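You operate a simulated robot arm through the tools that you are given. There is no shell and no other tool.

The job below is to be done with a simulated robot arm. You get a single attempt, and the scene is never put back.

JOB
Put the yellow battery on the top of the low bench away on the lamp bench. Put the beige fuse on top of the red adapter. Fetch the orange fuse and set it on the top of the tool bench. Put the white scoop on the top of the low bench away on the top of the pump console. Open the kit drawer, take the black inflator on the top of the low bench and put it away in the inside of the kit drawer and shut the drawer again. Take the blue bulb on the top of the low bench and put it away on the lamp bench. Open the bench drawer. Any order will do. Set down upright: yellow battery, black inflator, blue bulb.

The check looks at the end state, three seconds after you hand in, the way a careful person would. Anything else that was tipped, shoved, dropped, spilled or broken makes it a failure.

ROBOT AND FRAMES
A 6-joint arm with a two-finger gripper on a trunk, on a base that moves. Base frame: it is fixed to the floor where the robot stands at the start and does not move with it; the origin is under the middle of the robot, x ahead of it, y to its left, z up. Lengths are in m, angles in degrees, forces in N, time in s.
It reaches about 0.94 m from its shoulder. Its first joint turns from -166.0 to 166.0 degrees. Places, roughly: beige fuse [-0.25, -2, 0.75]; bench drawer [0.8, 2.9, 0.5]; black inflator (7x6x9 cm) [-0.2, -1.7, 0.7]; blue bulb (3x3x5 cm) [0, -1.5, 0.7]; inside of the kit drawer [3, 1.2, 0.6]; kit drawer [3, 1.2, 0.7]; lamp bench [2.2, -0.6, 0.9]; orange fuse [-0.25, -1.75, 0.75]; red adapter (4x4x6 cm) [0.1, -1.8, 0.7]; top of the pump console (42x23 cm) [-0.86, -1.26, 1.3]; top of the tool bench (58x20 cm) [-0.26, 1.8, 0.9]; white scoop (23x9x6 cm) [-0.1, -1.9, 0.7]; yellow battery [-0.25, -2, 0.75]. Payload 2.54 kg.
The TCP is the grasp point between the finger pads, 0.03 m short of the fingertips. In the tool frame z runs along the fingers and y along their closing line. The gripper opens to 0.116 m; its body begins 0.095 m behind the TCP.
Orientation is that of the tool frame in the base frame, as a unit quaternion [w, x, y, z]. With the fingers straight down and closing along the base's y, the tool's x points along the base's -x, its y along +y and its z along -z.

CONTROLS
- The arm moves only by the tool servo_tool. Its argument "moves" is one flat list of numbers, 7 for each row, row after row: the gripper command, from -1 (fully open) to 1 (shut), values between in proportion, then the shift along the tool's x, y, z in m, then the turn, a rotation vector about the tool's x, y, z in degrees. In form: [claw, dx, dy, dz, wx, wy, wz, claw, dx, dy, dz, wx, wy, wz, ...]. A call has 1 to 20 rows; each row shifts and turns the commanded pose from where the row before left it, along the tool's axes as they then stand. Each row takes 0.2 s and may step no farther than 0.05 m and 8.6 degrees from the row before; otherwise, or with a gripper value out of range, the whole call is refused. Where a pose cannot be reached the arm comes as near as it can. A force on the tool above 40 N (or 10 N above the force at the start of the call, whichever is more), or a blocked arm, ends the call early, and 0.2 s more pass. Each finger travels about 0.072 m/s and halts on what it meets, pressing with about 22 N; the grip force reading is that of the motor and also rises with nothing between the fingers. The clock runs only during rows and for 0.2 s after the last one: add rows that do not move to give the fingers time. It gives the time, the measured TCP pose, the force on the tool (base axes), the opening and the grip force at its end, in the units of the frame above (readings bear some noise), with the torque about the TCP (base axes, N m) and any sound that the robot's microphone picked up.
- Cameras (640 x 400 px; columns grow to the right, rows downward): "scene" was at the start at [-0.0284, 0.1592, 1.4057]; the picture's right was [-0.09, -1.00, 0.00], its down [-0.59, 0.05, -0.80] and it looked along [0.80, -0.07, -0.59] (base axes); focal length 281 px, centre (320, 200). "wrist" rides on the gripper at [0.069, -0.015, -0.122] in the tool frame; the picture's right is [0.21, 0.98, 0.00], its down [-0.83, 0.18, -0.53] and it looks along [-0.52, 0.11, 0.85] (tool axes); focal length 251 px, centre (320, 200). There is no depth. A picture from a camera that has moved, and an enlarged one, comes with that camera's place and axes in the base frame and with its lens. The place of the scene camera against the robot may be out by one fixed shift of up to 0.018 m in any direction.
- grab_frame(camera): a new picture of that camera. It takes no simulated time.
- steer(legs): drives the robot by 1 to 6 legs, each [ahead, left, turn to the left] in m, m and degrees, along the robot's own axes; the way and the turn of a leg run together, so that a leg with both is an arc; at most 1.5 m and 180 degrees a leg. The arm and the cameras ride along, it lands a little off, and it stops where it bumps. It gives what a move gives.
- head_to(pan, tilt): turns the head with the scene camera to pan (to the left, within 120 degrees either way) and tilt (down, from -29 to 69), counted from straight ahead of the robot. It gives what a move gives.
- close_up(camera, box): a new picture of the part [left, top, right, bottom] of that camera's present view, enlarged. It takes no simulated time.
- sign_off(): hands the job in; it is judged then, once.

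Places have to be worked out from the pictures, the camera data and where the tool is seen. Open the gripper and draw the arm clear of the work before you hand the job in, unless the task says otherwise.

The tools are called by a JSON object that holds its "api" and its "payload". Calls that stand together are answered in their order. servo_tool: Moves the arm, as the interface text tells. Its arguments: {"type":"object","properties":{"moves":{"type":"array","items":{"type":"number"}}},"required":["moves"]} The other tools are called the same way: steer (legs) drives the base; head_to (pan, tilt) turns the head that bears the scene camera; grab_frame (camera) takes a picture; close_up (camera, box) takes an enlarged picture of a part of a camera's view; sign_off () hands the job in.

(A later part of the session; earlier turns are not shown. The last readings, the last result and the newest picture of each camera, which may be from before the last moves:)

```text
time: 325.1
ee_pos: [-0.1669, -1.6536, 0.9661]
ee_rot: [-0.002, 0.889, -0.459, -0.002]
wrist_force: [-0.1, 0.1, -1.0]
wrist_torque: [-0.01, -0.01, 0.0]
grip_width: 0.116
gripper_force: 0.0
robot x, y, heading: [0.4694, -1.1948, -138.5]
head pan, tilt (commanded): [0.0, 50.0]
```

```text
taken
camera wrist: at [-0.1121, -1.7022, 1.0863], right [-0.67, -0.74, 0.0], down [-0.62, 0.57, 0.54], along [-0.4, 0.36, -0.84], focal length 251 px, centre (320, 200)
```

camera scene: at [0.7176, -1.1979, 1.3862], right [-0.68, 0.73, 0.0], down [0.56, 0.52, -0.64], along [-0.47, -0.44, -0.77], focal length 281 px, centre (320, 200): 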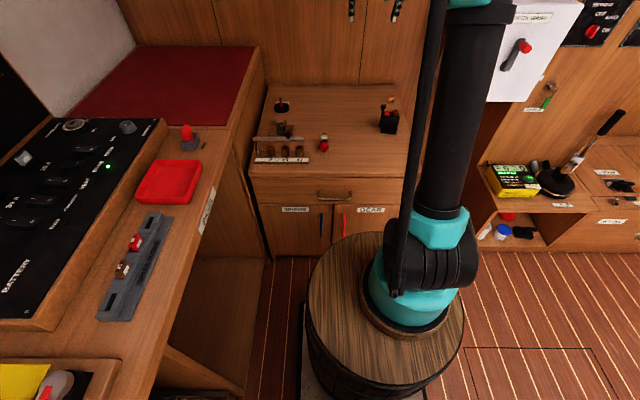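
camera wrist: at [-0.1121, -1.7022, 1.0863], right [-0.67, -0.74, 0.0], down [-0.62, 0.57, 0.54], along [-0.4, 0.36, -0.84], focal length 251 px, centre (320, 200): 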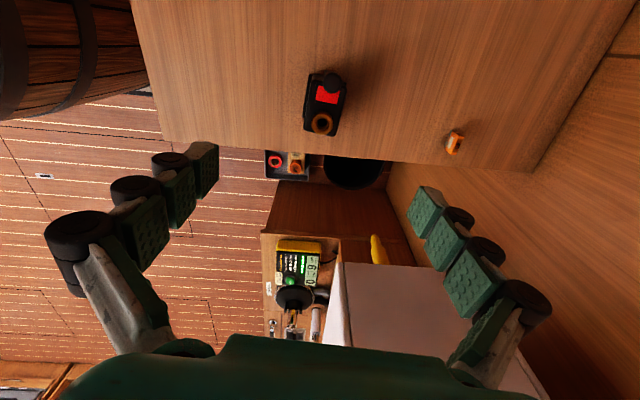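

{"api": "close_up", "payload": {"camera": "wrist", "box": [260, 50, 390, 160]}}

```text
3.64 times, centred on (325, 105) of wrist
camera zoom: at [-0.1121, -1.7022, 1.0863], right [-0.67, -0.74, 0.0], down [-0.62, 0.57, 0.54], along [-0.4, 0.36, -0.84], focal length 914 px, centre (302, 546)
```

zoom: 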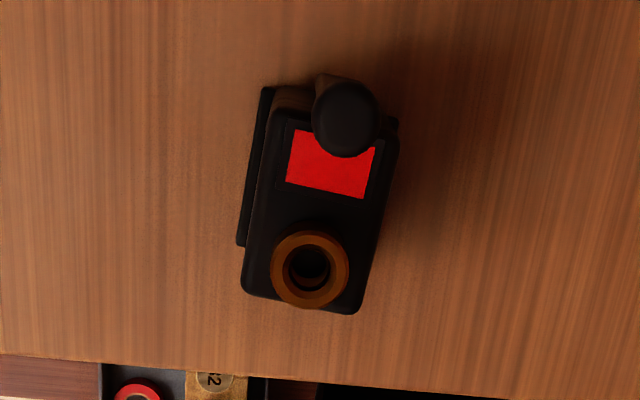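

Well centred. I descend to z≈0.80 and look before the final approach.

{"api": "servo_tool", "payload": {"moves": [-1, 0.004, 0, 0.042, 0, 0, 0, -1, 0, 0, 0.042, 0, 0, 0, -1, 0, 0, 0.042, 0, 0, 0, -1, 0, 0, 0.04, 0, 0, 0, -1, 0, 0, 0, 0, 0, 0]}}

{"api": "grab_frame", "payload": {"camera": "wrist"}}

{"api": "close_up", "payload": {"camera": "scene", "box": [340, 70, 430, 150]}}

```text
time: 326.4
ee_pos: [-0.1625, -1.656, 0.7981]
ee_rot: [-0.002, 0.889, -0.459, -0.001]
wrist_force: [0.4, 0.5, -0.8]
wrist_torque: [0.02, 0.01, 0.01]
grip_width: 0.1157
gripper_force: 0.0
robot x, y, heading: [0.4711, -1.1878, -138.3]
head pan, tilt (commanded): [0.0, 50.0]
```

```text
taken
camera wrist: at [-0.1094, -1.7049, 0.9202], right [-0.67, -0.74, 0.0], down [-0.63, 0.57, 0.54], along [-0.4, 0.36, -0.84], focal length 251 px, centre (320, 200)
```

wrist: 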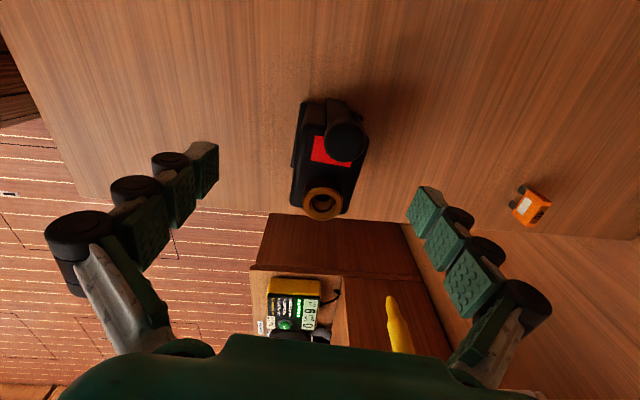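

```text
5.00 times, centred on (385, 110) of scene
camera zoom: at [0.6066, -1.2592, 1.3861], right [-0.66, 0.75, 0.0], down [0.57, 0.51, -0.64], along [-0.48, -0.43, -0.77], focal length 1404 px, centre (-5, 650)
```

zoom: 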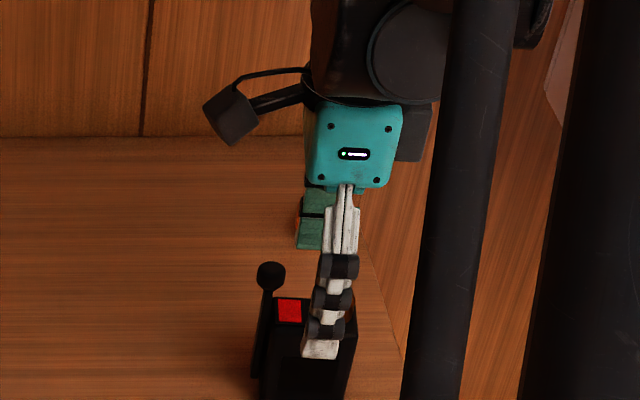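

I correct by 4 mm / 5 mm and descend to z≈0.75, then close.

{"api": "servo_tool", "payload": {"moves": [-1, 0.005, 0.004, 0, 0, 0, 0, -1, 0, 0, 0.025, 0, 0, 0, -1, 0, 0, 0.023, 0, 0, 0, -1, 0, 0, 0, 0, 0, 0, 0.3, 0, 0, 0, 0, 0, 0, 1, 0, 0, 0, 0, 0, 0, 1, 0, 0, 0, 0, 0, 0, 1, 0, 0, 0, 0, 0, 0, 1, 0, 0, 0, 0, 0, 0]}}

{"api": "grab_frame", "payload": {"camera": "wrist"}}

{"api": "close_up", "payload": {"camera": "scene", "box": [340, 70, 430, 150]}}

```text
time: 328.4
ee_pos: [-0.1639, -1.6621, 0.7522]
ee_rot: [-0.002, 0.889, -0.458, -0.002]
wrist_force: [0.4, -0.1, 1.0]
wrist_torque: [0.05, -0.01, 0.03]
grip_width: 0.0435
gripper_force: 22.3
robot x, y, heading: [0.4704, -1.1903, -138.2]
head pan, tilt (commanded): [0.0, 50.0]
```

```text
taken
camera wrist: at [-0.1097, -1.7108, 0.8729], right [-0.67, -0.74, 0.0], down [-0.63, 0.57, 0.54], along [-0.4, 0.36, -0.84], focal length 251 px, centre (320, 200)
```

wrist: 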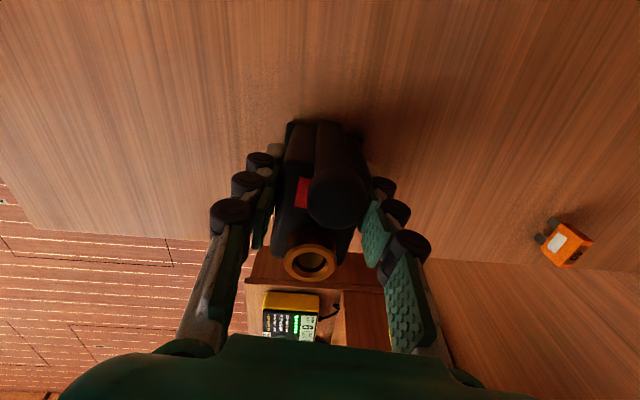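

```text
5.00 times, centred on (385, 110) of scene
camera zoom: at [0.6066, -1.2591, 1.3861], right [-0.66, 0.75, 0.0], down [0.57, 0.51, -0.64], along [-0.48, -0.43, -0.77], focal length 1404 px, centre (-5, 650)
```

zoom: 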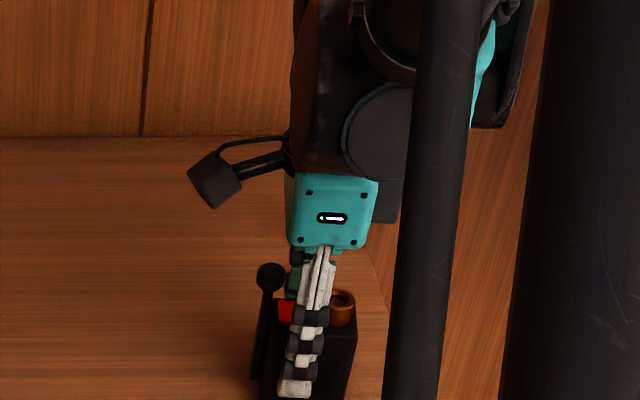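

Gripped (43.5 mm). I lift it and check it hangs upright.

{"api": "servo_tool", "payload": {"moves": [1, 0, 0, -0.01, 0, 0, 0, 1, 0, 0, -0.03, 0, 0, 0, 1, 0, 0, -0.045, 0, 0, 0, 1, 0, 0, -0.045, 0, 0, 0, 1, 0, 0, -0.045, 0, 0, 0, 1, 0, 0, -0.045, 0, 0, 0, 1, 0, 0, -0.045, 0, 0, 0, 1, 0, 0, 0, 0, 0, 0]}}

{"api": "grab_frame", "payload": {"camera": "wrist"}}

{"api": "close_up", "payload": {"camera": "scene", "box": [330, 20, 430, 150]}}

```text
time: 330.1
ee_pos: [-0.1643, -1.6632, 1.0172]
ee_rot: [-0.002, 0.889, -0.459, -0.001]
wrist_force: [0.3, 0.5, -1.6]
wrist_torque: [-0.04, -0.02, -0.04]
grip_width: 0.0432
gripper_force: 22.0
robot x, y, heading: [0.4703, -1.1936, -138.3]
head pan, tilt (commanded): [0.0, 50.0]
```

```text
taken
camera wrist: at [-0.1102, -1.712, 1.1387], right [-0.67, -0.74, 0.0], down [-0.63, 0.57, 0.54], along [-0.4, 0.36, -0.84], focal length 251 px, centre (320, 200)
```

wrist: 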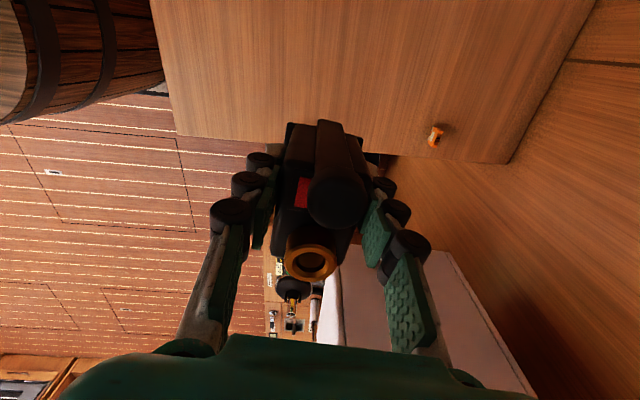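

```text
3.08 times, centred on (380, 85) of scene
camera zoom: at [0.6065, -1.2592, 1.3861], right [-0.66, 0.75, 0.0], down [0.57, 0.51, -0.64], along [-0.48, -0.43, -0.77], focal length 864 px, centre (135, 554)
```

zoom: 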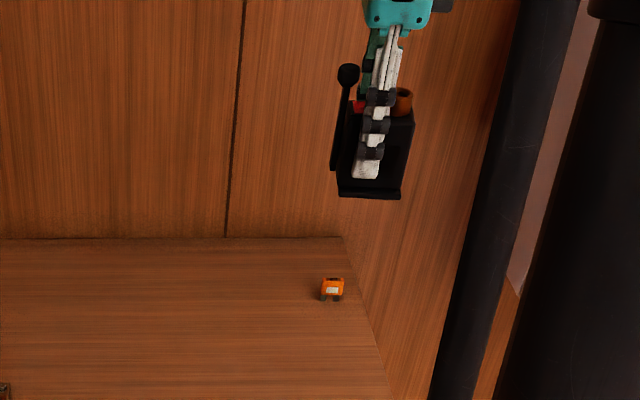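

The inflator hangs upright. I raise it a little more and drive to the kit drawer, turning on the free side.

{"api": "servo_tool", "payload": {"moves": [1, 0, 0, -0.045, 0, 0, 0, 1, 0, 0, -0.045, 0, 0, 0, 1, 0, 0, 0, 0, 0, 0]}}

{"api": "steer", "payload": {"legs": [[-1.0, 0, 0], [0, -0.5, 0], [0, 0, -180], [1.1, -0.35, 0]]}}

{"api": "head_to", "payload": {"pan": 0, "tilt": 35}}

{"api": "grab_frame", "payload": {"camera": "scene"}}

{"api": "grab_frame", "payload": {"camera": "wrist"}}

```text
time: 330.9
ee_pos: [-0.1627, -1.664, 1.1059]
ee_rot: [-0.002, 0.889, -0.459, -0.002]
wrist_force: [-0.7, 0.5, -3.2]
wrist_torque: [-0.01, -0.01, 0.04]
grip_width: 0.0435
gripper_force: 21.6
robot x, y, heading: [0.4724, -1.1929, -138.3]
head pan, tilt (commanded): [0.0, 50.0]
```

```text
time: 351.6
ee_pos: [2.5935, 0.7842, 1.1061]
ee_rot: [0.002, 0.462, 0.887, -0.002]
wrist_force: [1.1, -0.5, -1.9]
wrist_torque: [0.02, 0.02, -0.03]
grip_width: 0.0434
gripper_force: 22.2
robot x, y, heading: [1.9557, 0.3158, 41.3]
head pan, tilt (commanded): [0.0, 50.0]
```

```text
time: 352.3
ee_pos: [2.5945, 0.7836, 1.1055]
ee_rot: [0.002, 0.462, 0.887, -0.003]
wrist_force: [0.1, 0.6, -1.8]
wrist_torque: [0.0, 0.03, -0.02]
grip_width: 0.0434
gripper_force: 21.7
robot x, y, heading: [1.9582, 0.3135, 41.4]
head pan, tilt (commanded): [0.0, 35.0]
```

```text
taken
camera scene: at [1.8391, 0.4254, 1.4078], right [0.66, -0.75, 0.0], down [-0.43, -0.38, -0.82], along [0.62, 0.54, -0.57], focal length 281 px, centre (320, 200)
```

scene: 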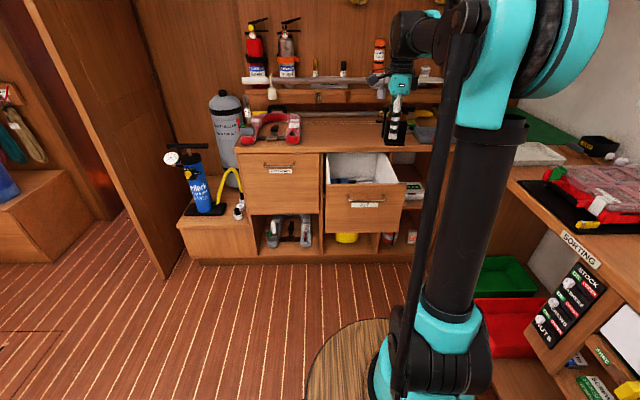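

```text
taken
camera wrist: at [2.5425, 0.8316, 1.2268], right [0.68, 0.74, 0.0], down [0.62, -0.57, 0.54], along [0.39, -0.37, -0.84], focal length 251 px, centre (320, 200)
```

wrist: 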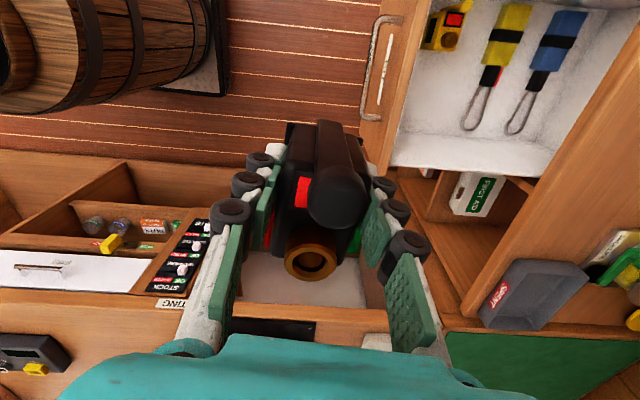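

The drawer is open and holds a few items; I zoom to find a free spot inside.

{"api": "close_up", "payload": {"camera": "wrist", "box": [340, 0, 640, 200]}}

{"api": "close_up", "payload": {"camera": "scene", "box": [300, 130, 440, 260]}}

```text
2.00 times, centred on (490, 100) of wrist
camera zoom: at [2.5425, 0.8316, 1.2268], right [0.68, 0.74, 0.0], down [0.62, -0.57, 0.54], along [0.39, -0.37, -0.84], focal length 503 px, centre (-20, 400)
```

zoom: 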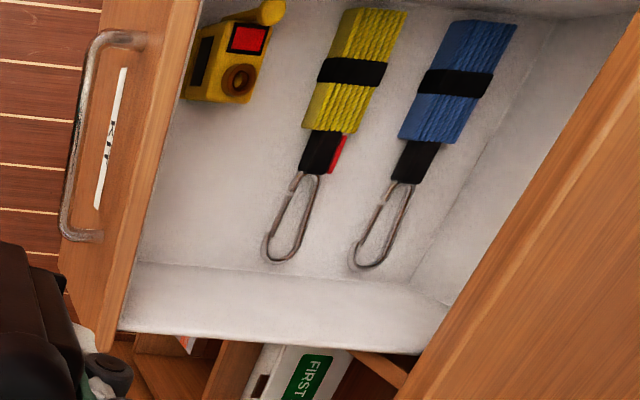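

```text
3.08 times, centred on (370, 195) of scene
camera zoom: at [1.8391, 0.4254, 1.4078], right [0.66, -0.75, 0.0], down [-0.43, -0.38, -0.82], along [0.62, 0.54, -0.57], focal length 864 px, centre (166, 215)
```

zoom: 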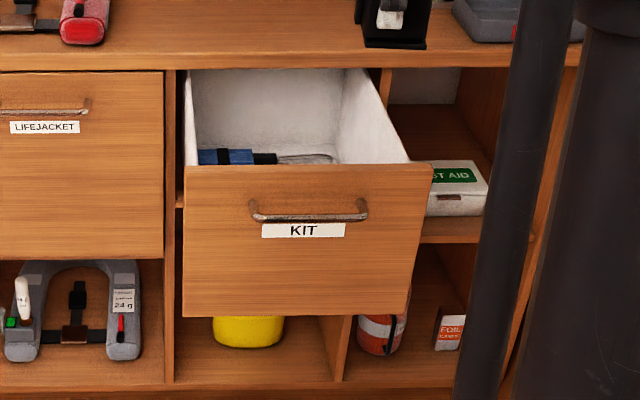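

There's a free floor area of about 20×16 cm at the drawer's right front. I drive 0.2 m closer so that the arm works comfortably above it.

{"api": "steer", "payload": {"legs": [[0.2, -0.03, 0.4]]}}

{"api": "grab_frame", "payload": {"camera": "wrist"}}

{"api": "grab_frame", "payload": {"camera": "scene"}}

```text
time: 353.9
ee_pos: [2.7604, 0.9003, 1.1047]
ee_rot: [0.002, 0.458, 0.889, -0.002]
wrist_force: [-0.4, -0.2, -1.2]
wrist_torque: [0.0, 0.06, -0.03]
grip_width: 0.0434
gripper_force: 22.2
robot x, y, heading: [2.128, 0.4252, 41.5]
head pan, tilt (commanded): [0.0, 35.0]
```

```text
taken
camera wrist: at [2.7093, 0.9473, 1.2268], right [0.67, 0.74, 0.0], down [0.63, -0.56, 0.54], along [0.4, -0.36, -0.84], focal length 251 px, centre (320, 200)
```

wrist: 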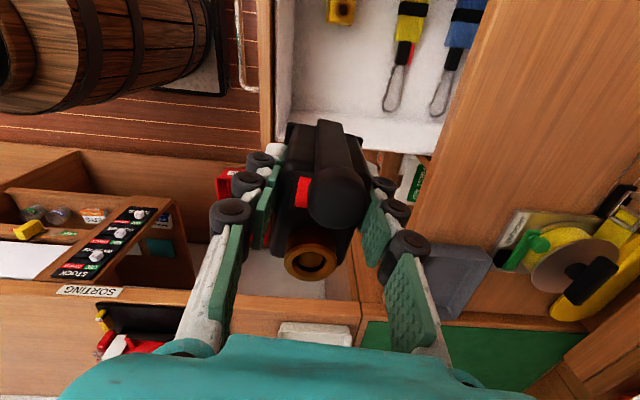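

```text
taken
camera scene: at [2.0094, 0.5354, 1.4079], right [0.67, -0.75, 0.0], down [-0.43, -0.38, -0.82], along [0.61, 0.55, -0.57], focal length 281 px, centre (320, 200)
```

scene: 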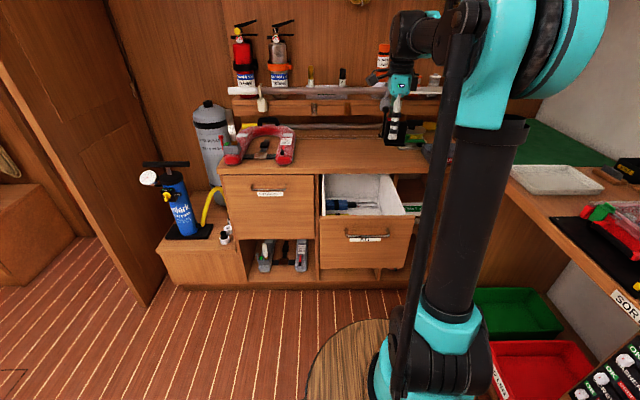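

I shift to the middle of the free area (e1≈2.685, e2≈-1.145) and descend to z≈0.80, checking.

{"api": "servo_tool", "payload": {"moves": [1, 0.0108, 0.0114, 0, 0, 0, 0, 1, 0.0108, 0.0114, 0, 0, 0, 0, 1, 0, 0, 0.044, 0, 0, 0, 1, 0, 0, 0.044, 0, 0, 0, 1, 0, 0, 0.044, 0, 0, 0, 1, 0, 0, 0.044, 0, 0, 0, 1, 0, 0, 0.044, 0, 0, 0, 1, 0, 0, 0.044, 0, 0, 0, 1, 0, 0, 0.041, 0, 0, 0, 1, 0, 0, 0, 0, 0, 0]}}

{"api": "grab_frame", "payload": {"camera": "wrist"}}

{"api": "close_up", "payload": {"camera": "scene", "box": [300, 90, 450, 270]}}

```text
time: 356.1
ee_pos: [2.7657, 0.9301, 0.7991]
ee_rot: [0.002, 0.458, 0.889, -0.002]
wrist_force: [0.2, -0.8, -2.2]
wrist_torque: [-0.01, 0.01, 0.03]
grip_width: 0.0431
gripper_force: 21.9
robot x, y, heading: [2.1263, 0.4282, 41.9]
head pan, tilt (commanded): [0.0, 35.0]
```

```text
taken
camera wrist: at [2.7154, 0.9775, 0.921], right [0.67, 0.74, 0.0], down [0.63, -0.56, 0.54], along [0.4, -0.36, -0.84], focal length 251 px, centre (320, 200)
```

wrist: 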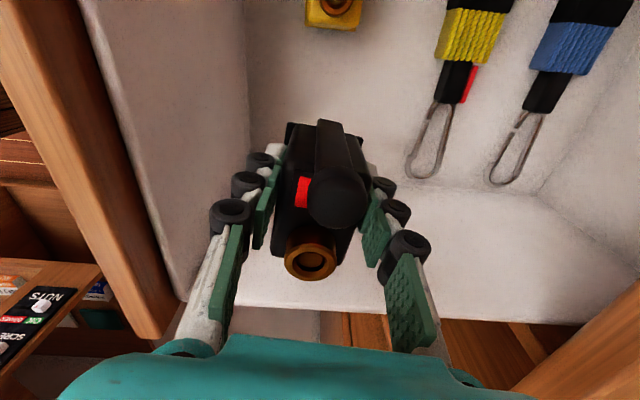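

```text
2.22 times, centred on (375, 180) of scene
camera zoom: at [2.0094, 0.5353, 1.4079], right [0.67, -0.75, 0.0], down [-0.43, -0.38, -0.82], along [0.61, 0.55, -0.57], focal length 624 px, centre (198, 244)
```

zoom: 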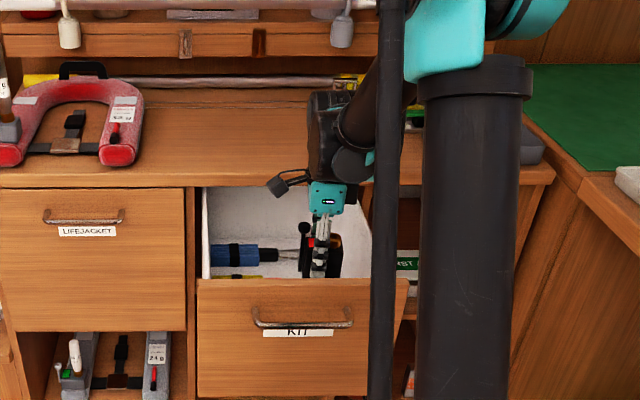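

Inside the drawer there's clear floor below. I lower further to z≈0.71, then in small steps to contact.

{"api": "servo_tool", "payload": {"moves": [1, 0, 0, 0.03, 0, 0, 0, 1, 0, 0, 0.03, 0, 0, 0, 1, 0, 0, 0.03, 0, 0, 0, 1, 0, 0, 0, 0, 0, 0]}}

{"api": "grab_frame", "payload": {"camera": "wrist"}}

{"api": "close_up", "payload": {"camera": "scene", "box": [300, 90, 450, 270]}}

```text
time: 357.1
ee_pos: [2.7672, 0.9299, 0.7104]
ee_rot: [0.002, 0.458, 0.889, -0.002]
wrist_force: [-0.9, -0.1, -1.5]
wrist_torque: [-0.01, 0.0, -0.02]
grip_width: 0.0435
gripper_force: 21.9
robot x, y, heading: [2.128, 0.4279, 41.8]
head pan, tilt (commanded): [0.0, 35.0]
```

```text
taken
camera wrist: at [2.7158, 0.9764, 0.8321], right [0.67, 0.74, 0.0], down [0.63, -0.56, 0.54], along [0.4, -0.36, -0.84], focal length 251 px, centre (320, 200)
```

wrist: 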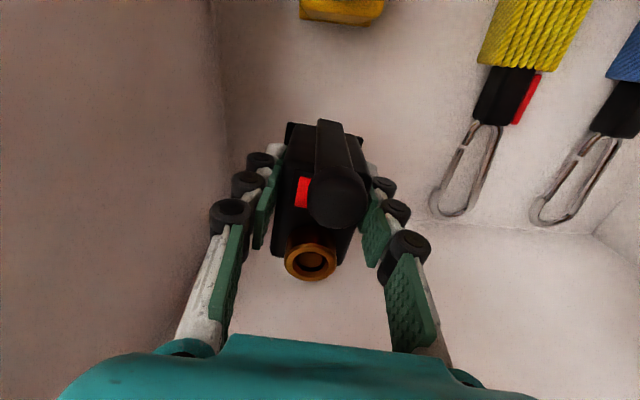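

```text
2.22 times, centred on (375, 180) of scene
camera zoom: at [2.0094, 0.5354, 1.4079], right [0.67, -0.75, 0.0], down [-0.43, -0.38, -0.82], along [0.61, 0.55, -0.57], focal length 624 px, centre (198, 244)
```

zoom: 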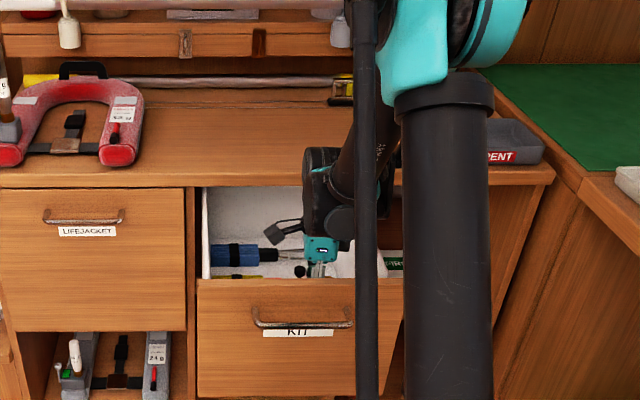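

{"api": "servo_tool", "payload": {"moves": [1, 0, 0, 0.01, 0, 0, 0, 1, 0, 0, 0.01, 0, 0, 0, 1, 0, 0, 0.005, 0, 0, 0, 1, 0, 0, 0, 0, 0, 0]}}

{"api": "servo_tool", "payload": {"moves": [1, 0, 0, 0.003, 0, 0, 0, 1, 0, 0, 0.003, 0, 0, 0, 1, 0, 0, 0, 0, 0, 0]}}

{"api": "servo_tool", "payload": {"moves": [1, 0, 0, 0.003, 0, 0, 0, 1, 0, 0, 0.003, 0, 0, 0, 1, 0, 0, 0, 0, 0, 0]}}

```text
time: 358.1
ee_pos: [2.7669, 0.9286, 0.6852]
ee_rot: [0.001, 0.458, 0.889, -0.002]
wrist_force: [0.6, -0.4, -1.7]
wrist_torque: [0.01, 0.01, -0.04]
grip_width: 0.0434
gripper_force: 22.6
robot x, y, heading: [2.1313, 0.4274, 41.6]
head pan, tilt (commanded): [0.0, 35.0]
```

```text
time: 358.9
ee_pos: [2.7679, 0.9292, 0.6794]
ee_rot: [0.002, 0.458, 0.889, -0.002]
wrist_force: [0.0, -0.3, -1.4]
wrist_torque: [0.0, 0.0, 0.0]
grip_width: 0.0431
gripper_force: 21.8
robot x, y, heading: [2.1282, 0.4245, 42.0]
head pan, tilt (commanded): [0.0, 35.0]
```

```text
time: 359.7
ee_pos: [2.7671, 0.9305, 0.6726]
ee_rot: [0.002, 0.458, 0.889, -0.002]
wrist_force: [0.0, 0.5, -1.3]
wrist_torque: [0.04, 0.0, -0.01]
grip_width: 0.0433
gripper_force: 22.0
robot x, y, heading: [2.1272, 0.4274, 41.4]
head pan, tilt (commanded): [0.0, 35.0]
```

{"api": "servo_tool", "payload": {"moves": [1, 0, 0, 0.003, 0, 0, 0, 1, 0, 0, 0, 0, 0, 0]}}

{"api": "servo_tool", "payload": {"moves": [1, 0, 0, 0.003, 0, 0, 0, 1, 0, 0, 0, 0, 0, 0]}}

{"api": "servo_tool", "payload": {"moves": [1, 0, 0, 0.002, 0, 0, 0, 1, 0, 0, 0, 0, 0, 0]}}

```text
time: 360.3
ee_pos: [2.7674, 0.9294, 0.6693]
ee_rot: [0.002, 0.458, 0.889, -0.002]
wrist_force: [0.6, 1.0, -1.9]
wrist_torque: [0.05, 0.01, -0.01]
grip_width: 0.0435
gripper_force: 21.8
robot x, y, heading: [2.1283, 0.4305, 41.7]
head pan, tilt (commanded): [0.0, 35.0]
```

```text
time: 360.9
ee_pos: [2.7671, 0.9293, 0.667]
ee_rot: [0.002, 0.457, 0.889, -0.002]
wrist_force: [0.4, -1.1, -1.8]
wrist_torque: [-0.03, -0.01, -0.01]
grip_width: 0.0433
gripper_force: 21.9
robot x, y, heading: [2.1281, 0.4297, 41.8]
head pan, tilt (commanded): [0.0, 35.0]
```

```text
time: 361.5
ee_pos: [2.7676, 0.9286, 0.6649]
ee_rot: [0.002, 0.458, 0.889, -0.002]
wrist_force: [0.0, 0.2, -2.8]
wrist_torque: [0.02, -0.02, -0.03]
grip_width: 0.0437
gripper_force: 21.3
robot x, y, heading: [2.1272, 0.4298, 41.9]
head pan, tilt (commanded): [0.0, 35.0]
```

{"api": "servo_tool", "payload": {"moves": [1, 0, 0, 0.002, 0, 0, 0, 1, 0, 0, 0, 0, 0, 0]}}

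{"api": "servo_tool", "payload": {"moves": [1, 0, 0, 0.002, 0, 0, 0, 1, 0, 0, 0, 0, 0, 0]}}

{"api": "servo_tool", "payload": {"moves": [1, 0, 0, 0.002, 0, 0, 0, 1, 0, 0, 0, 0, 0, 0]}}

{"api": "grab_frame", "payload": {"camera": "wrist"}}

```text
time: 362.1
ee_pos: [2.7676, 0.9286, 0.6645]
ee_rot: [0.002, 0.458, 0.889, -0.001]
wrist_force: [-0.2, -0.3, -2.2]
wrist_torque: [-0.03, 0.02, -0.01]
grip_width: 0.0433
gripper_force: 22.0
robot x, y, heading: [2.1277, 0.426, 41.8]
head pan, tilt (commanded): [0.0, 35.0]
```

```text
time: 362.7
ee_pos: [2.7674, 0.9282, 0.6608]
ee_rot: [0.002, 0.458, 0.889, -0.003]
wrist_force: [0.4, -0.2, -1.1]
wrist_torque: [0.01, 0.02, 0.01]
grip_width: 0.0437
gripper_force: 22.1
robot x, y, heading: [2.1263, 0.4288, 41.9]
head pan, tilt (commanded): [0.0, 35.0]
```

```text
time: 363.3
ee_pos: [2.7682, 0.9287, 0.6592]
ee_rot: [0.002, 0.458, 0.889, -0.001]
wrist_force: [1.1, -0.2, -1.6]
wrist_torque: [0.02, 0.06, -0.01]
grip_width: 0.043
gripper_force: 22.2
robot x, y, heading: [2.1304, 0.4262, 41.5]
head pan, tilt (commanded): [0.0, 35.0]
```

```text
taken
camera wrist: at [2.716, 0.9758, 0.7805], right [0.67, 0.74, 0.0], down [0.63, -0.56, 0.54], along [0.4, -0.36, -0.84], focal length 251 px, centre (320, 200)
```

wrist: 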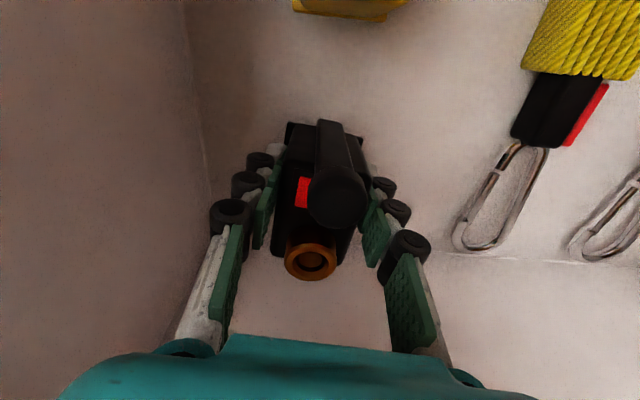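

{"api": "servo_tool", "payload": {"moves": [1, 0, 0, 0.002, 0, 0, 0, 1, 0, 0, 0, 0, 0, 0]}}

{"api": "servo_tool", "payload": {"moves": [1, 0, 0, 0.002, 0, 0, 0, 1, 0, 0, 0, 0, 0, 0]}}

{"api": "servo_tool", "payload": {"moves": [1, 0, 0, 0.002, 0, 0, 0, 1, 0, 0, 0, 0, 0, 0]}}

{"api": "servo_tool", "payload": {"moves": [1, 0, 0, 0.002, 0, 0, 0, 1, 0, 0, 0, 0, 0, 0]}}

```text
time: 363.9
ee_pos: [2.7669, 0.9283, 0.6578]
ee_rot: [0.002, 0.458, 0.889, -0.001]
wrist_force: [-0.5, -0.7, -1.7]
wrist_torque: [0.01, -0.01, -0.03]
grip_width: 0.0434
gripper_force: 22.3
robot x, y, heading: [2.1305, 0.4304, 41.6]
head pan, tilt (commanded): [0.0, 35.0]
```

```text
time: 364.5
ee_pos: [2.7666, 0.9295, 0.6563]
ee_rot: [0.002, 0.458, 0.889, -0.002]
wrist_force: [-0.2, 0.2, -2.1]
wrist_torque: [0.04, 0.01, 0.02]
grip_width: 0.0437
gripper_force: 22.1
robot x, y, heading: [2.1299, 0.4278, 41.8]
head pan, tilt (commanded): [0.0, 35.0]
```

```text
time: 365.1
ee_pos: [2.7656, 0.9292, 0.6542]
ee_rot: [0.002, 0.459, 0.889, -0.002]
wrist_force: [-0.7, 0.8, -1.9]
wrist_torque: [0.02, 0.01, -0.04]
grip_width: 0.0432
gripper_force: 22.2
robot x, y, heading: [2.1279, 0.429, 41.8]
head pan, tilt (commanded): [0.0, 35.0]
```

```text
time: 365.7
ee_pos: [2.7663, 0.9292, 0.6518]
ee_rot: [0.002, 0.458, 0.889, -0.003]
wrist_force: [0.2, 1.3, 14.8]
wrist_torque: [-0.24, -0.23, -0.01]
grip_width: 0.0434
gripper_force: 21.7
robot x, y, heading: [2.1337, 0.4267, 41.7]
head pan, tilt (commanded): [0.0, 35.0]
```

Contact with the drawer floor (≈15 N). I open the fingers a little and check the inflator stands.

{"api": "servo_tool", "payload": {"moves": [0.23, 0, 0, 0, 0, 0, 0, 0.15, 0, 0, 0, 0, 0, 0, 0.0, 0, 0, 0, 0, 0, 0, -0.08, 0, 0, 0, 0, 0, 0, -0.08, 0, 0, 0, 0, 0, 0]}}

{"api": "grab_frame", "payload": {"camera": "wrist"}}

```text
time: 366.9
ee_pos: [2.7671, 0.929, 0.6518]
ee_rot: [0.002, 0.459, 0.889, -0.003]
wrist_force: [-0.4, 0.2, 0.3]
wrist_torque: [0.0, 0.0, 0.02]
grip_width: 0.0628
gripper_force: 0.1
robot x, y, heading: [2.1294, 0.4286, 41.7]
head pan, tilt (commanded): [0.0, 35.0]
```

```text
taken
camera wrist: at [2.7157, 0.9759, 0.7727], right [0.67, 0.74, 0.0], down [0.63, -0.56, 0.54], along [0.4, -0.36, -0.84], focal length 251 px, centre (320, 200)
```

wrist: 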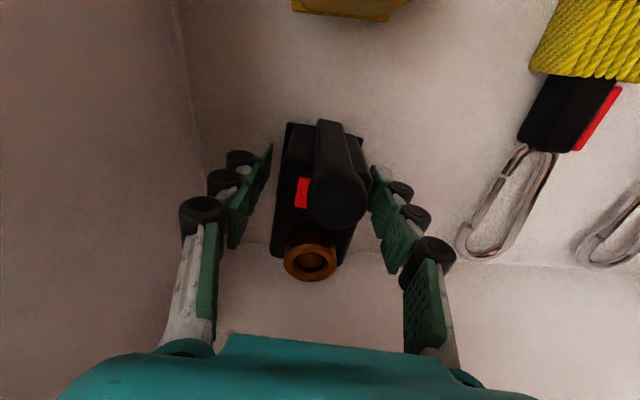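

The inflator stands free in the drawer. I lift straight up and look.

{"api": "servo_tool", "payload": {"moves": [-0.08, 0, 0, -0.02, 0, 0, 0, -0.08, 0, 0, -0.045, 0, 0, 0, -0.08, 0, 0, -0.045, 0, 0, 0, -0.08, 0, 0, -0.045, 0, 0, 0, -0.08, 0, 0, -0.045, 0, 0, 0, -0.08, 0, 0, -0.045, 0, 0, 0, -0.08, 0, 0, -0.045, 0, 0, 0, -0.08, 0, 0, -0.045, 0, 0, 0, -0.08, 0, 0, -0.045, 0, 0, 0, -0.08, 0, 0, -0.045, 0, 0, 0, -0.08, 0, 0, 0, 0, 0, 0]}}

{"api": "grab_frame", "payload": {"camera": "wrist"}}

{"api": "close_up", "payload": {"camera": "scene", "box": [300, 90, 450, 270]}}

```text
time: 369.3
ee_pos: [2.7665, 0.9304, 1.0767]
ee_rot: [0.002, 0.457, 0.889, -0.002]
wrist_force: [0.7, 0.0, 0.5]
wrist_torque: [0.0, -0.03, -0.02]
grip_width: 0.0629
gripper_force: 0.1
robot x, y, heading: [2.126, 0.4244, 41.7]
head pan, tilt (commanded): [0.0, 35.0]
```

```text
taken
camera wrist: at [2.7154, 0.978, 1.1984], right [0.67, 0.74, 0.0], down [0.63, -0.56, 0.54], along [0.4, -0.36, -0.84], focal length 251 px, centre (320, 200)
```

wrist: 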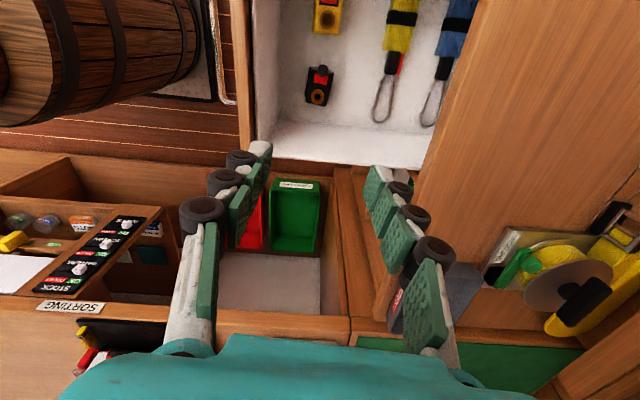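

```text
2.22 times, centred on (375, 180) of scene
camera zoom: at [2.0093, 0.5353, 1.4079], right [0.67, -0.75, 0.0], down [-0.43, -0.38, -0.82], along [0.61, 0.55, -0.57], focal length 624 px, centre (198, 244)
```

zoom: 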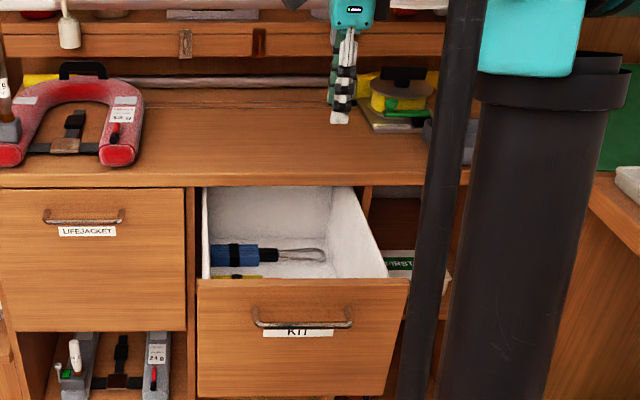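

The inflator stands upright inside. Now to close the drawer: I back off and turn the tool forward to take the handle again and push with the base.

{"api": "steer", "payload": {"legs": [[-0.45, 0.03, 0]]}}

{"api": "servo_tool", "payload": {"moves": [0.1, 0, 0.04, 0, 0, 0, 0, 0.1, 0, 0.04, 0, 0, 0, 0, 0.1, 0, 0.04, 0, 0, 0, 0, 0.1, 0, 0, 0, -8.2, 0, 0, 0.1, 0, 0, 0, -8.2, 0, 0, 0.1, 0, 0, 0, -8.2, 0, 0, 0.1, 0, 0, 0, -8.2, 0, 0, 0.1, 0, 0, 0, -8.2, 0, 0, 0.1, 0, 0, 0, -8.2, 0, 0, 0.1, 0, 0, 0, -8.2, 0, 0, 0.1, 0, 0, 0, -8.2, 0, 0, 0.1, 0, 0, 0, -8.2, 0, 0, 0.1, 0, 0, 0, -8.2, 0, 0, 0.1, 0, 0, 0, -8.0, 0, 0, 0.1, 0, 0, 0, 0, 6, 0, 0.1, 0, 0, 0, 0, 0, 0]}}

{"api": "grab_frame", "payload": {"camera": "wrist"}}

{"api": "grab_frame", "payload": {"camera": "scene"}}

```text
time: 372.1
ee_pos: [2.4086, 0.653, 1.0774]
ee_rot: [0.002, 0.457, 0.89, -0.002]
wrist_force: [0.5, 0.3, 0.3]
wrist_torque: [0.01, 0.0, -0.02]
grip_width: 0.0626
gripper_force: 0.1
robot x, y, heading: [1.7708, 0.1486, 41.8]
head pan, tilt (commanded): [0.0, 35.0]
```

```text
time: 375.5
ee_pos: [2.5062, 0.7238, 1.0759]
ee_rot: [0.293, 0.287, 0.644, 0.646]
wrist_force: [-0.6, 0.2, 0.7]
wrist_torque: [0.01, 0.02, 0.0]
grip_width: 0.0521
gripper_force: 0.0
robot x, y, heading: [1.772, 0.1491, 41.9]
head pan, tilt (commanded): [0.0, 35.0]
```

```text
taken
camera wrist: at [2.3702, 0.6935, 1.0598], right [-0.15, 0.16, 0.98], down [0.15, -0.97, 0.18], along [0.98, 0.17, 0.12], focal length 251 px, centre (320, 200)
```

wrist: 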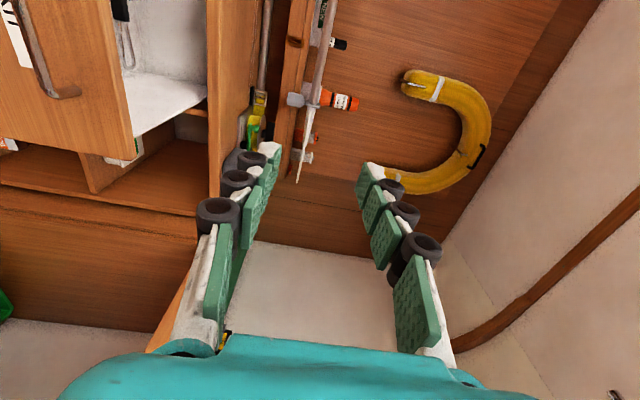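

```text
taken
camera scene: at [1.652, 0.2561, 1.4079], right [0.67, -0.74, 0.0], down [-0.43, -0.38, -0.82], along [0.61, 0.55, -0.57], focal length 281 px, centre (320, 200)
```

scene: 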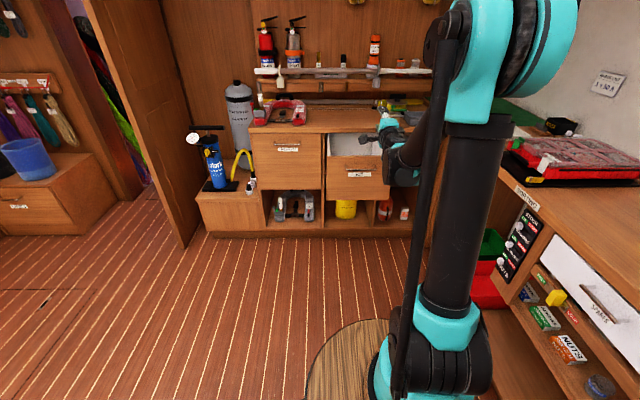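

Orientation is right. I lower to in front of the bar.

{"api": "servo_tool", "payload": {"moves": [0.1, 0.0039, -0.0394, 0.0167, 0, 0, 0, 0.1, 0.0039, -0.0394, 0.0167, 0, 0, 0, 0.1, 0.0039, -0.0394, 0.0167, 0, 0, 0, 0.1, 0.0039, -0.0394, 0.0167, 0, 0, 0, 0.1, 0.0039, -0.0394, 0.0167, 0, 0, 0, 0.1, 0.0039, -0.0394, 0.0167, 0, 0, 0, 0.1, 0.0039, -0.0394, 0.0167, 0, 0, 0, 0.1, 0, 0, 0, 0, 0, 0]}}

{"api": "grab_frame", "payload": {"camera": "wrist"}}

```text
time: 377.3
ee_pos: [2.5759, 0.8205, 0.7996]
ee_rot: [0.291, 0.288, 0.647, 0.644]
wrist_force: [0.5, 0.9, -0.5]
wrist_torque: [0.0, -0.02, -0.01]
grip_width: 0.0522
gripper_force: 0.0
robot x, y, heading: [1.7713, 0.1496, 41.6]
head pan, tilt (commanded): [0.0, 35.0]
```

```text
taken
camera wrist: at [2.4397, 0.7906, 0.7848], right [-0.14, 0.17, 0.98], down [0.15, -0.97, 0.19], along [0.98, 0.17, 0.11], focal length 251 px, centre (320, 200)
```

wrist: 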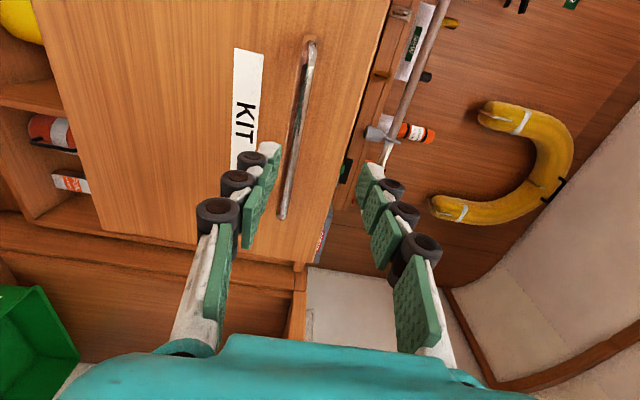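

{"api": "servo_tool", "payload": {"moves": [0.2, 0, -0.01, 0.01, 0, 0, 0, 0.2, 0, -0.01, 0.01, 0, 0, 0, 0.2, 0, 0, 0.02, 0, 0, 0, 0.2, 0, 0, 0, 0, 0, 0]}}

{"api": "grab_frame", "payload": {"camera": "wrist"}}

```text
time: 378.3
ee_pos: [2.6069, 0.8466, 0.7803]
ee_rot: [0.29, 0.289, 0.648, 0.643]
wrist_force: [-0.7, -1.2, 0.2]
wrist_torque: [0.02, 0.02, 0.02]
grip_width: 0.0466
gripper_force: 0.1
robot x, y, heading: [1.7704, 0.1482, 41.8]
head pan, tilt (commanded): [0.0, 35.0]
```

```text
taken
camera wrist: at [2.4701, 0.8165, 0.7649], right [-0.14, 0.17, 0.98], down [0.15, -0.97, 0.19], along [0.98, 0.17, 0.11], focal length 251 px, centre (320, 200)
```

wrist: 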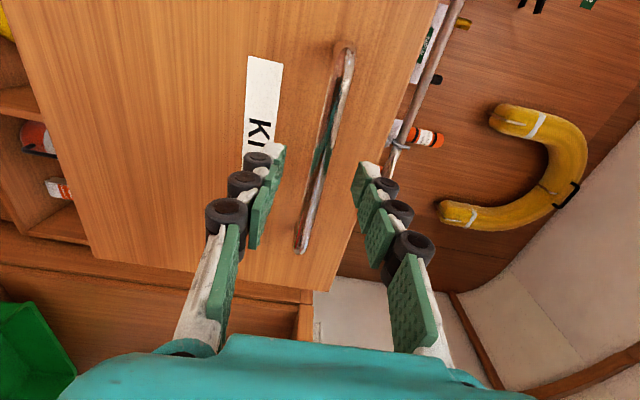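

The bar lies centred between the finger tips. I advance 1.7 cm and grip it.

{"api": "servo_tool", "payload": {"moves": [0.2, 0, -0.001, 0.017, 0, 0, 0, 0.2, 0, 0, 0, 0, 0, 0, 1, 0, 0, 0, 0, 0, 0, 1, 0, 0, 0, 0, 0, 0, 1, 0, 0, 0, 0, 0, 0]}}

{"api": "grab_frame", "payload": {"camera": "wrist"}}

```text
time: 379.5
ee_pos: [2.6188, 0.857, 0.779]
ee_rot: [0.29, 0.289, 0.646, 0.644]
wrist_force: [0.0, 0.7, -4.3]
wrist_torque: [0.1, 0.13, -0.02]
grip_width: 0.0104
gripper_force: 37.8
robot x, y, heading: [1.7689, 0.1497, 41.8]
head pan, tilt (commanded): [0.0, 35.0]
```

```text
taken
camera wrist: at [2.4825, 0.8278, 0.7636], right [-0.14, 0.17, 0.98], down [0.15, -0.97, 0.19], along [0.98, 0.17, 0.11], focal length 251 px, centre (320, 200)
```

wrist: 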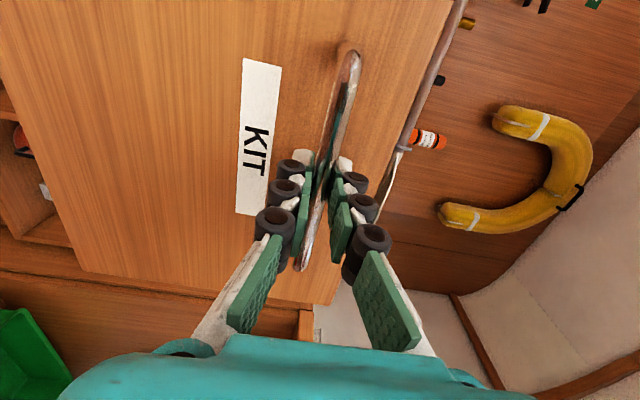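

I push the drawer in with gentle short legs.

{"api": "steer", "payload": {"legs": [[0.06, 0, 0], [0.06, 0, 0]]}}

{"api": "close_up", "payload": {"camera": "scene", "box": [250, 100, 450, 260]}}

```text
time: 381.0
ee_pos: [2.7076, 0.938, 0.7789]
ee_rot: [0.29, 0.288, 0.647, 0.643]
wrist_force: [-7.6, 6.1, -8.0]
wrist_torque: [0.11, 0.13, 0.36]
grip_width: 0.0105
gripper_force: 37.9
robot x, y, heading: [1.859, 0.2309, 42.0]
head pan, tilt (commanded): [0.0, 35.0]
```

```text
2.50 times, centred on (350, 180) of scene
camera zoom: at [1.7413, 0.3366, 1.4078], right [0.67, -0.74, 0.0], down [-0.43, -0.38, -0.82], along [0.61, 0.55, -0.57], focal length 702 px, centre (245, 250)
```

zoom: 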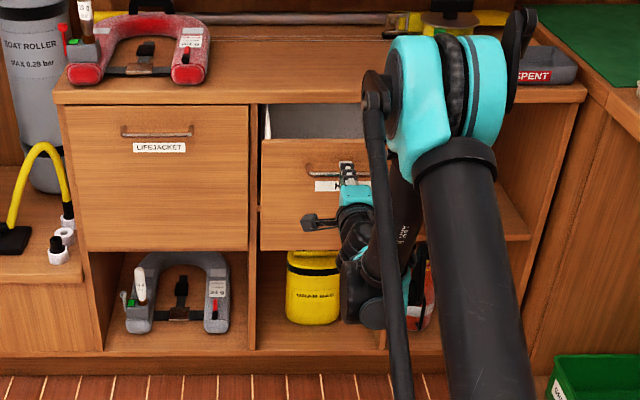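

{"api": "steer", "payload": {"legs": [[0.06, 0.001, 0], [0.06, 0.001, 0]]}}

{"api": "steer", "payload": {"legs": [[0.035, 0, 0]]}}

{"api": "close_up", "payload": {"camera": "scene", "box": [250, 100, 450, 260]}}

```text
time: 382.6
ee_pos: [2.7966, 1.0198, 0.7786]
ee_rot: [0.29, 0.289, 0.646, 0.644]
wrist_force: [1.3, -2.7, -5.7]
wrist_torque: [0.13, 0.12, 0.14]
grip_width: 0.0104
gripper_force: 38.2
robot x, y, heading: [1.9466, 0.3093, 42.0]
head pan, tilt (commanded): [0.0, 35.0]
```

```text
time: 383.4
ee_pos: [2.822, 1.0437, 0.7781]
ee_rot: [0.29, 0.288, 0.648, 0.643]
wrist_force: [-2.1, 0.5, -5.4]
wrist_torque: [0.1, 0.15, 0.01]
grip_width: 0.0102
gripper_force: 37.1
robot x, y, heading: [1.9761, 0.3355, 42.1]
head pan, tilt (commanded): [0.0, 35.0]
```

```text
2.50 times, centred on (350, 180) of scene
camera zoom: at [1.8564, 0.4421, 1.4079], right [0.67, -0.74, 0.0], down [-0.43, -0.38, -0.82], along [0.61, 0.55, -0.57], focal length 702 px, centre (245, 250)
```

zoom: 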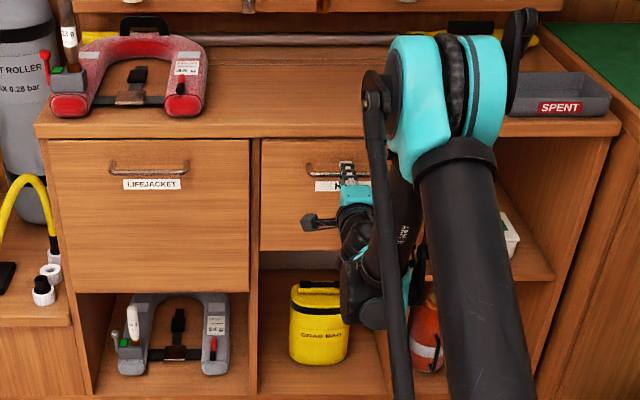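

About 1 cm remains; I push the last bit with the arm and watch the force.

{"api": "servo_tool", "payload": {"moves": [1, 0, 0, 0.005, 0, 0, 0, 1, 0, 0, 0.004, 0, 0, 0, 1, 0, 0, 0, 0, 0, 0]}}

{"api": "servo_tool", "payload": {"moves": [1, 0, 0, 0.003, 0, 0, 0, 1, 0, 0, 0, 0, 0, 0]}}

{"api": "servo_tool", "payload": {"moves": [1, 0, 0, 0.003, 0, 0, 0, 1, 0, 0, 0, 0, 0, 0]}}

```text
time: 384.2
ee_pos: [2.829, 1.0493, 0.7772]
ee_rot: [0.29, 0.288, 0.647, 0.643]
wrist_force: [2.6, 3.6, 0.7]
wrist_torque: [0.14, 0.13, -0.16]
grip_width: 0.0106
gripper_force: 37.4
robot x, y, heading: [1.9763, 0.3338, 42.1]
head pan, tilt (commanded): [0.0, 35.0]
```

```text
time: 384.8
ee_pos: [2.8316, 1.0523, 0.7792]
ee_rot: [0.29, 0.289, 0.647, 0.643]
wrist_force: [-16.1, -11.2, -12.3]
wrist_torque: [0.08, 0.21, -0.16]
grip_width: 0.0115
gripper_force: 37.6
robot x, y, heading: [1.9787, 0.3325, 41.8]
head pan, tilt (commanded): [0.0, 35.0]
```

```text
time: 385.4
ee_pos: [2.8339, 1.0549, 0.7797]
ee_rot: [0.291, 0.288, 0.647, 0.643]
wrist_force: [-1.5, 3.7, -8.9]
wrist_torque: [0.09, 0.14, -0.14]
grip_width: 0.0121
gripper_force: 37.3
robot x, y, heading: [1.9757, 0.3356, 42.2]
head pan, tilt (commanded): [0.0, 35.0]
```

The push-back force shows the drawer reached its end. I check visually for flushness.

{"api": "grab_frame", "payload": {"camera": "wrist"}}

{"api": "close_up", "payload": {"camera": "scene", "box": [300, 140, 400, 230]}}

```text
taken
camera wrist: at [2.6985, 1.0239, 0.7636], right [-0.14, 0.17, 0.98], down [0.15, -0.97, 0.19], along [0.98, 0.17, 0.11], focal length 251 px, centre (320, 200)
```

wrist: 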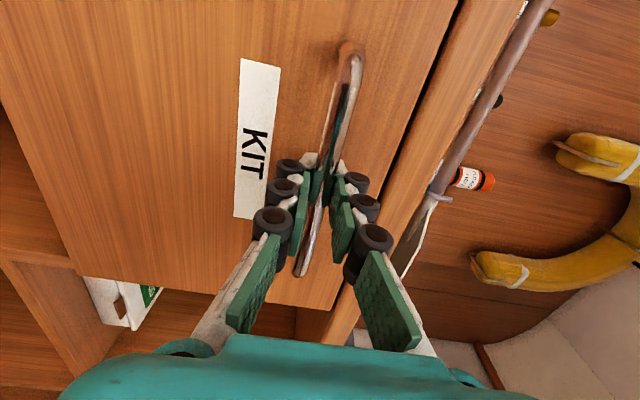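

```text
4.44 times, centred on (350, 185) of scene
camera zoom: at [1.8568, 0.4426, 1.4079], right [0.67, -0.74, 0.0], down [-0.43, -0.38, -0.82], along [0.61, 0.55, -0.57], focal length 1248 px, centre (187, 267)
```

zoom: 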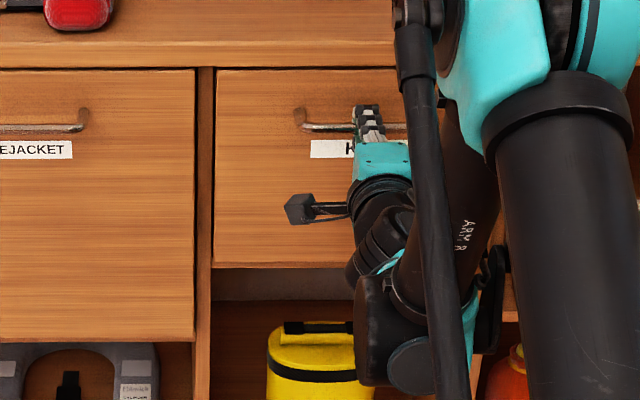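

The drawer is flush with its neighbour. I release the bar and back off with the base.

{"api": "servo_tool", "payload": {"moves": [0.5, 0, 0, 0, 0, 0, 0, 0.2, 0, 0, 0, 0, 0, 0, 0.1, 0, 0, 0, 0, 0, 0, 0.1, 0, 0, 0, 0, 0, 0]}}

{"api": "steer", "payload": {"legs": [[-0.15, 0, 0]]}}

{"api": "servo_tool", "payload": {"moves": [0.1, 0, 0.045, 0, 0, 0, 0, 0.1, 0, 0.045, 0, 0, 0, 0, 0.1, 0, 0.045, 0, 0, 0, 0, 0.1, 0, 0.045, 0, 0, 0, 0, 0.1, 0, 0.045, 0, 0, 0, 0, 0.1, 0, 0.045, 0, 0, 0, 0, 0.1, 0, 0.045, 0, 0, 0, 0, 0.1, 0, 0, 0, 0, 0, 0]}}

{"api": "close_up", "payload": {"camera": "scene", "box": [240, 110, 440, 250]}}

```text
time: 386.4
ee_pos: [2.834, 1.0532, 0.7785]
ee_rot: [0.29, 0.289, 0.647, 0.643]
wrist_force: [0.3, -0.1, 0.8]
wrist_torque: [0.01, -0.01, 0.02]
grip_width: 0.0521
gripper_force: 0.1
robot x, y, heading: [1.9744, 0.3363, 42.0]
head pan, tilt (commanded): [0.0, 35.0]
```

```text
time: 387.8
ee_pos: [2.7213, 0.9522, 0.7801]
ee_rot: [0.291, 0.289, 0.647, 0.643]
wrist_force: [0.7, 1.0, 0.4]
wrist_torque: [0.01, 0.01, -0.02]
grip_width: 0.0523
gripper_force: 0.0
robot x, y, heading: [1.8624, 0.234, 41.7]
head pan, tilt (commanded): [0.0, 35.0]
```

```text
time: 389.6
ee_pos: [2.7225, 0.9533, 1.094]
ee_rot: [0.292, 0.289, 0.647, 0.642]
wrist_force: [0.7, 0.0, -0.2]
wrist_torque: [0.03, 0.0, 0.03]
grip_width: 0.0521
gripper_force: 0.0
robot x, y, heading: [1.8595, 0.2342, 41.8]
head pan, tilt (commanded): [0.0, 35.0]
```

```text
2.86 times, centred on (340, 180) of scene
camera zoom: at [1.7439, 0.3415, 1.4079], right [0.67, -0.75, 0.0], down [-0.43, -0.38, -0.82], along [0.61, 0.55, -0.57], focal length 802 px, centre (263, 257)
```

zoom: 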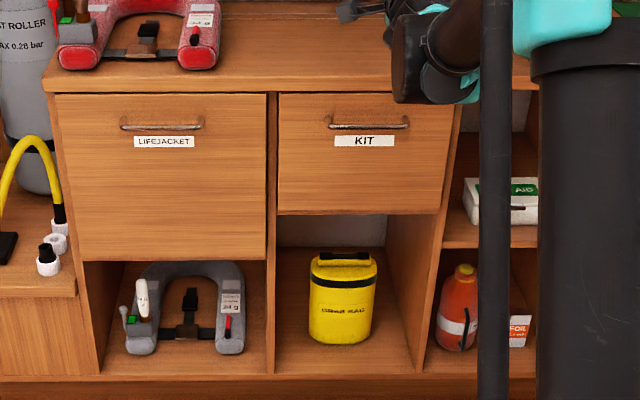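

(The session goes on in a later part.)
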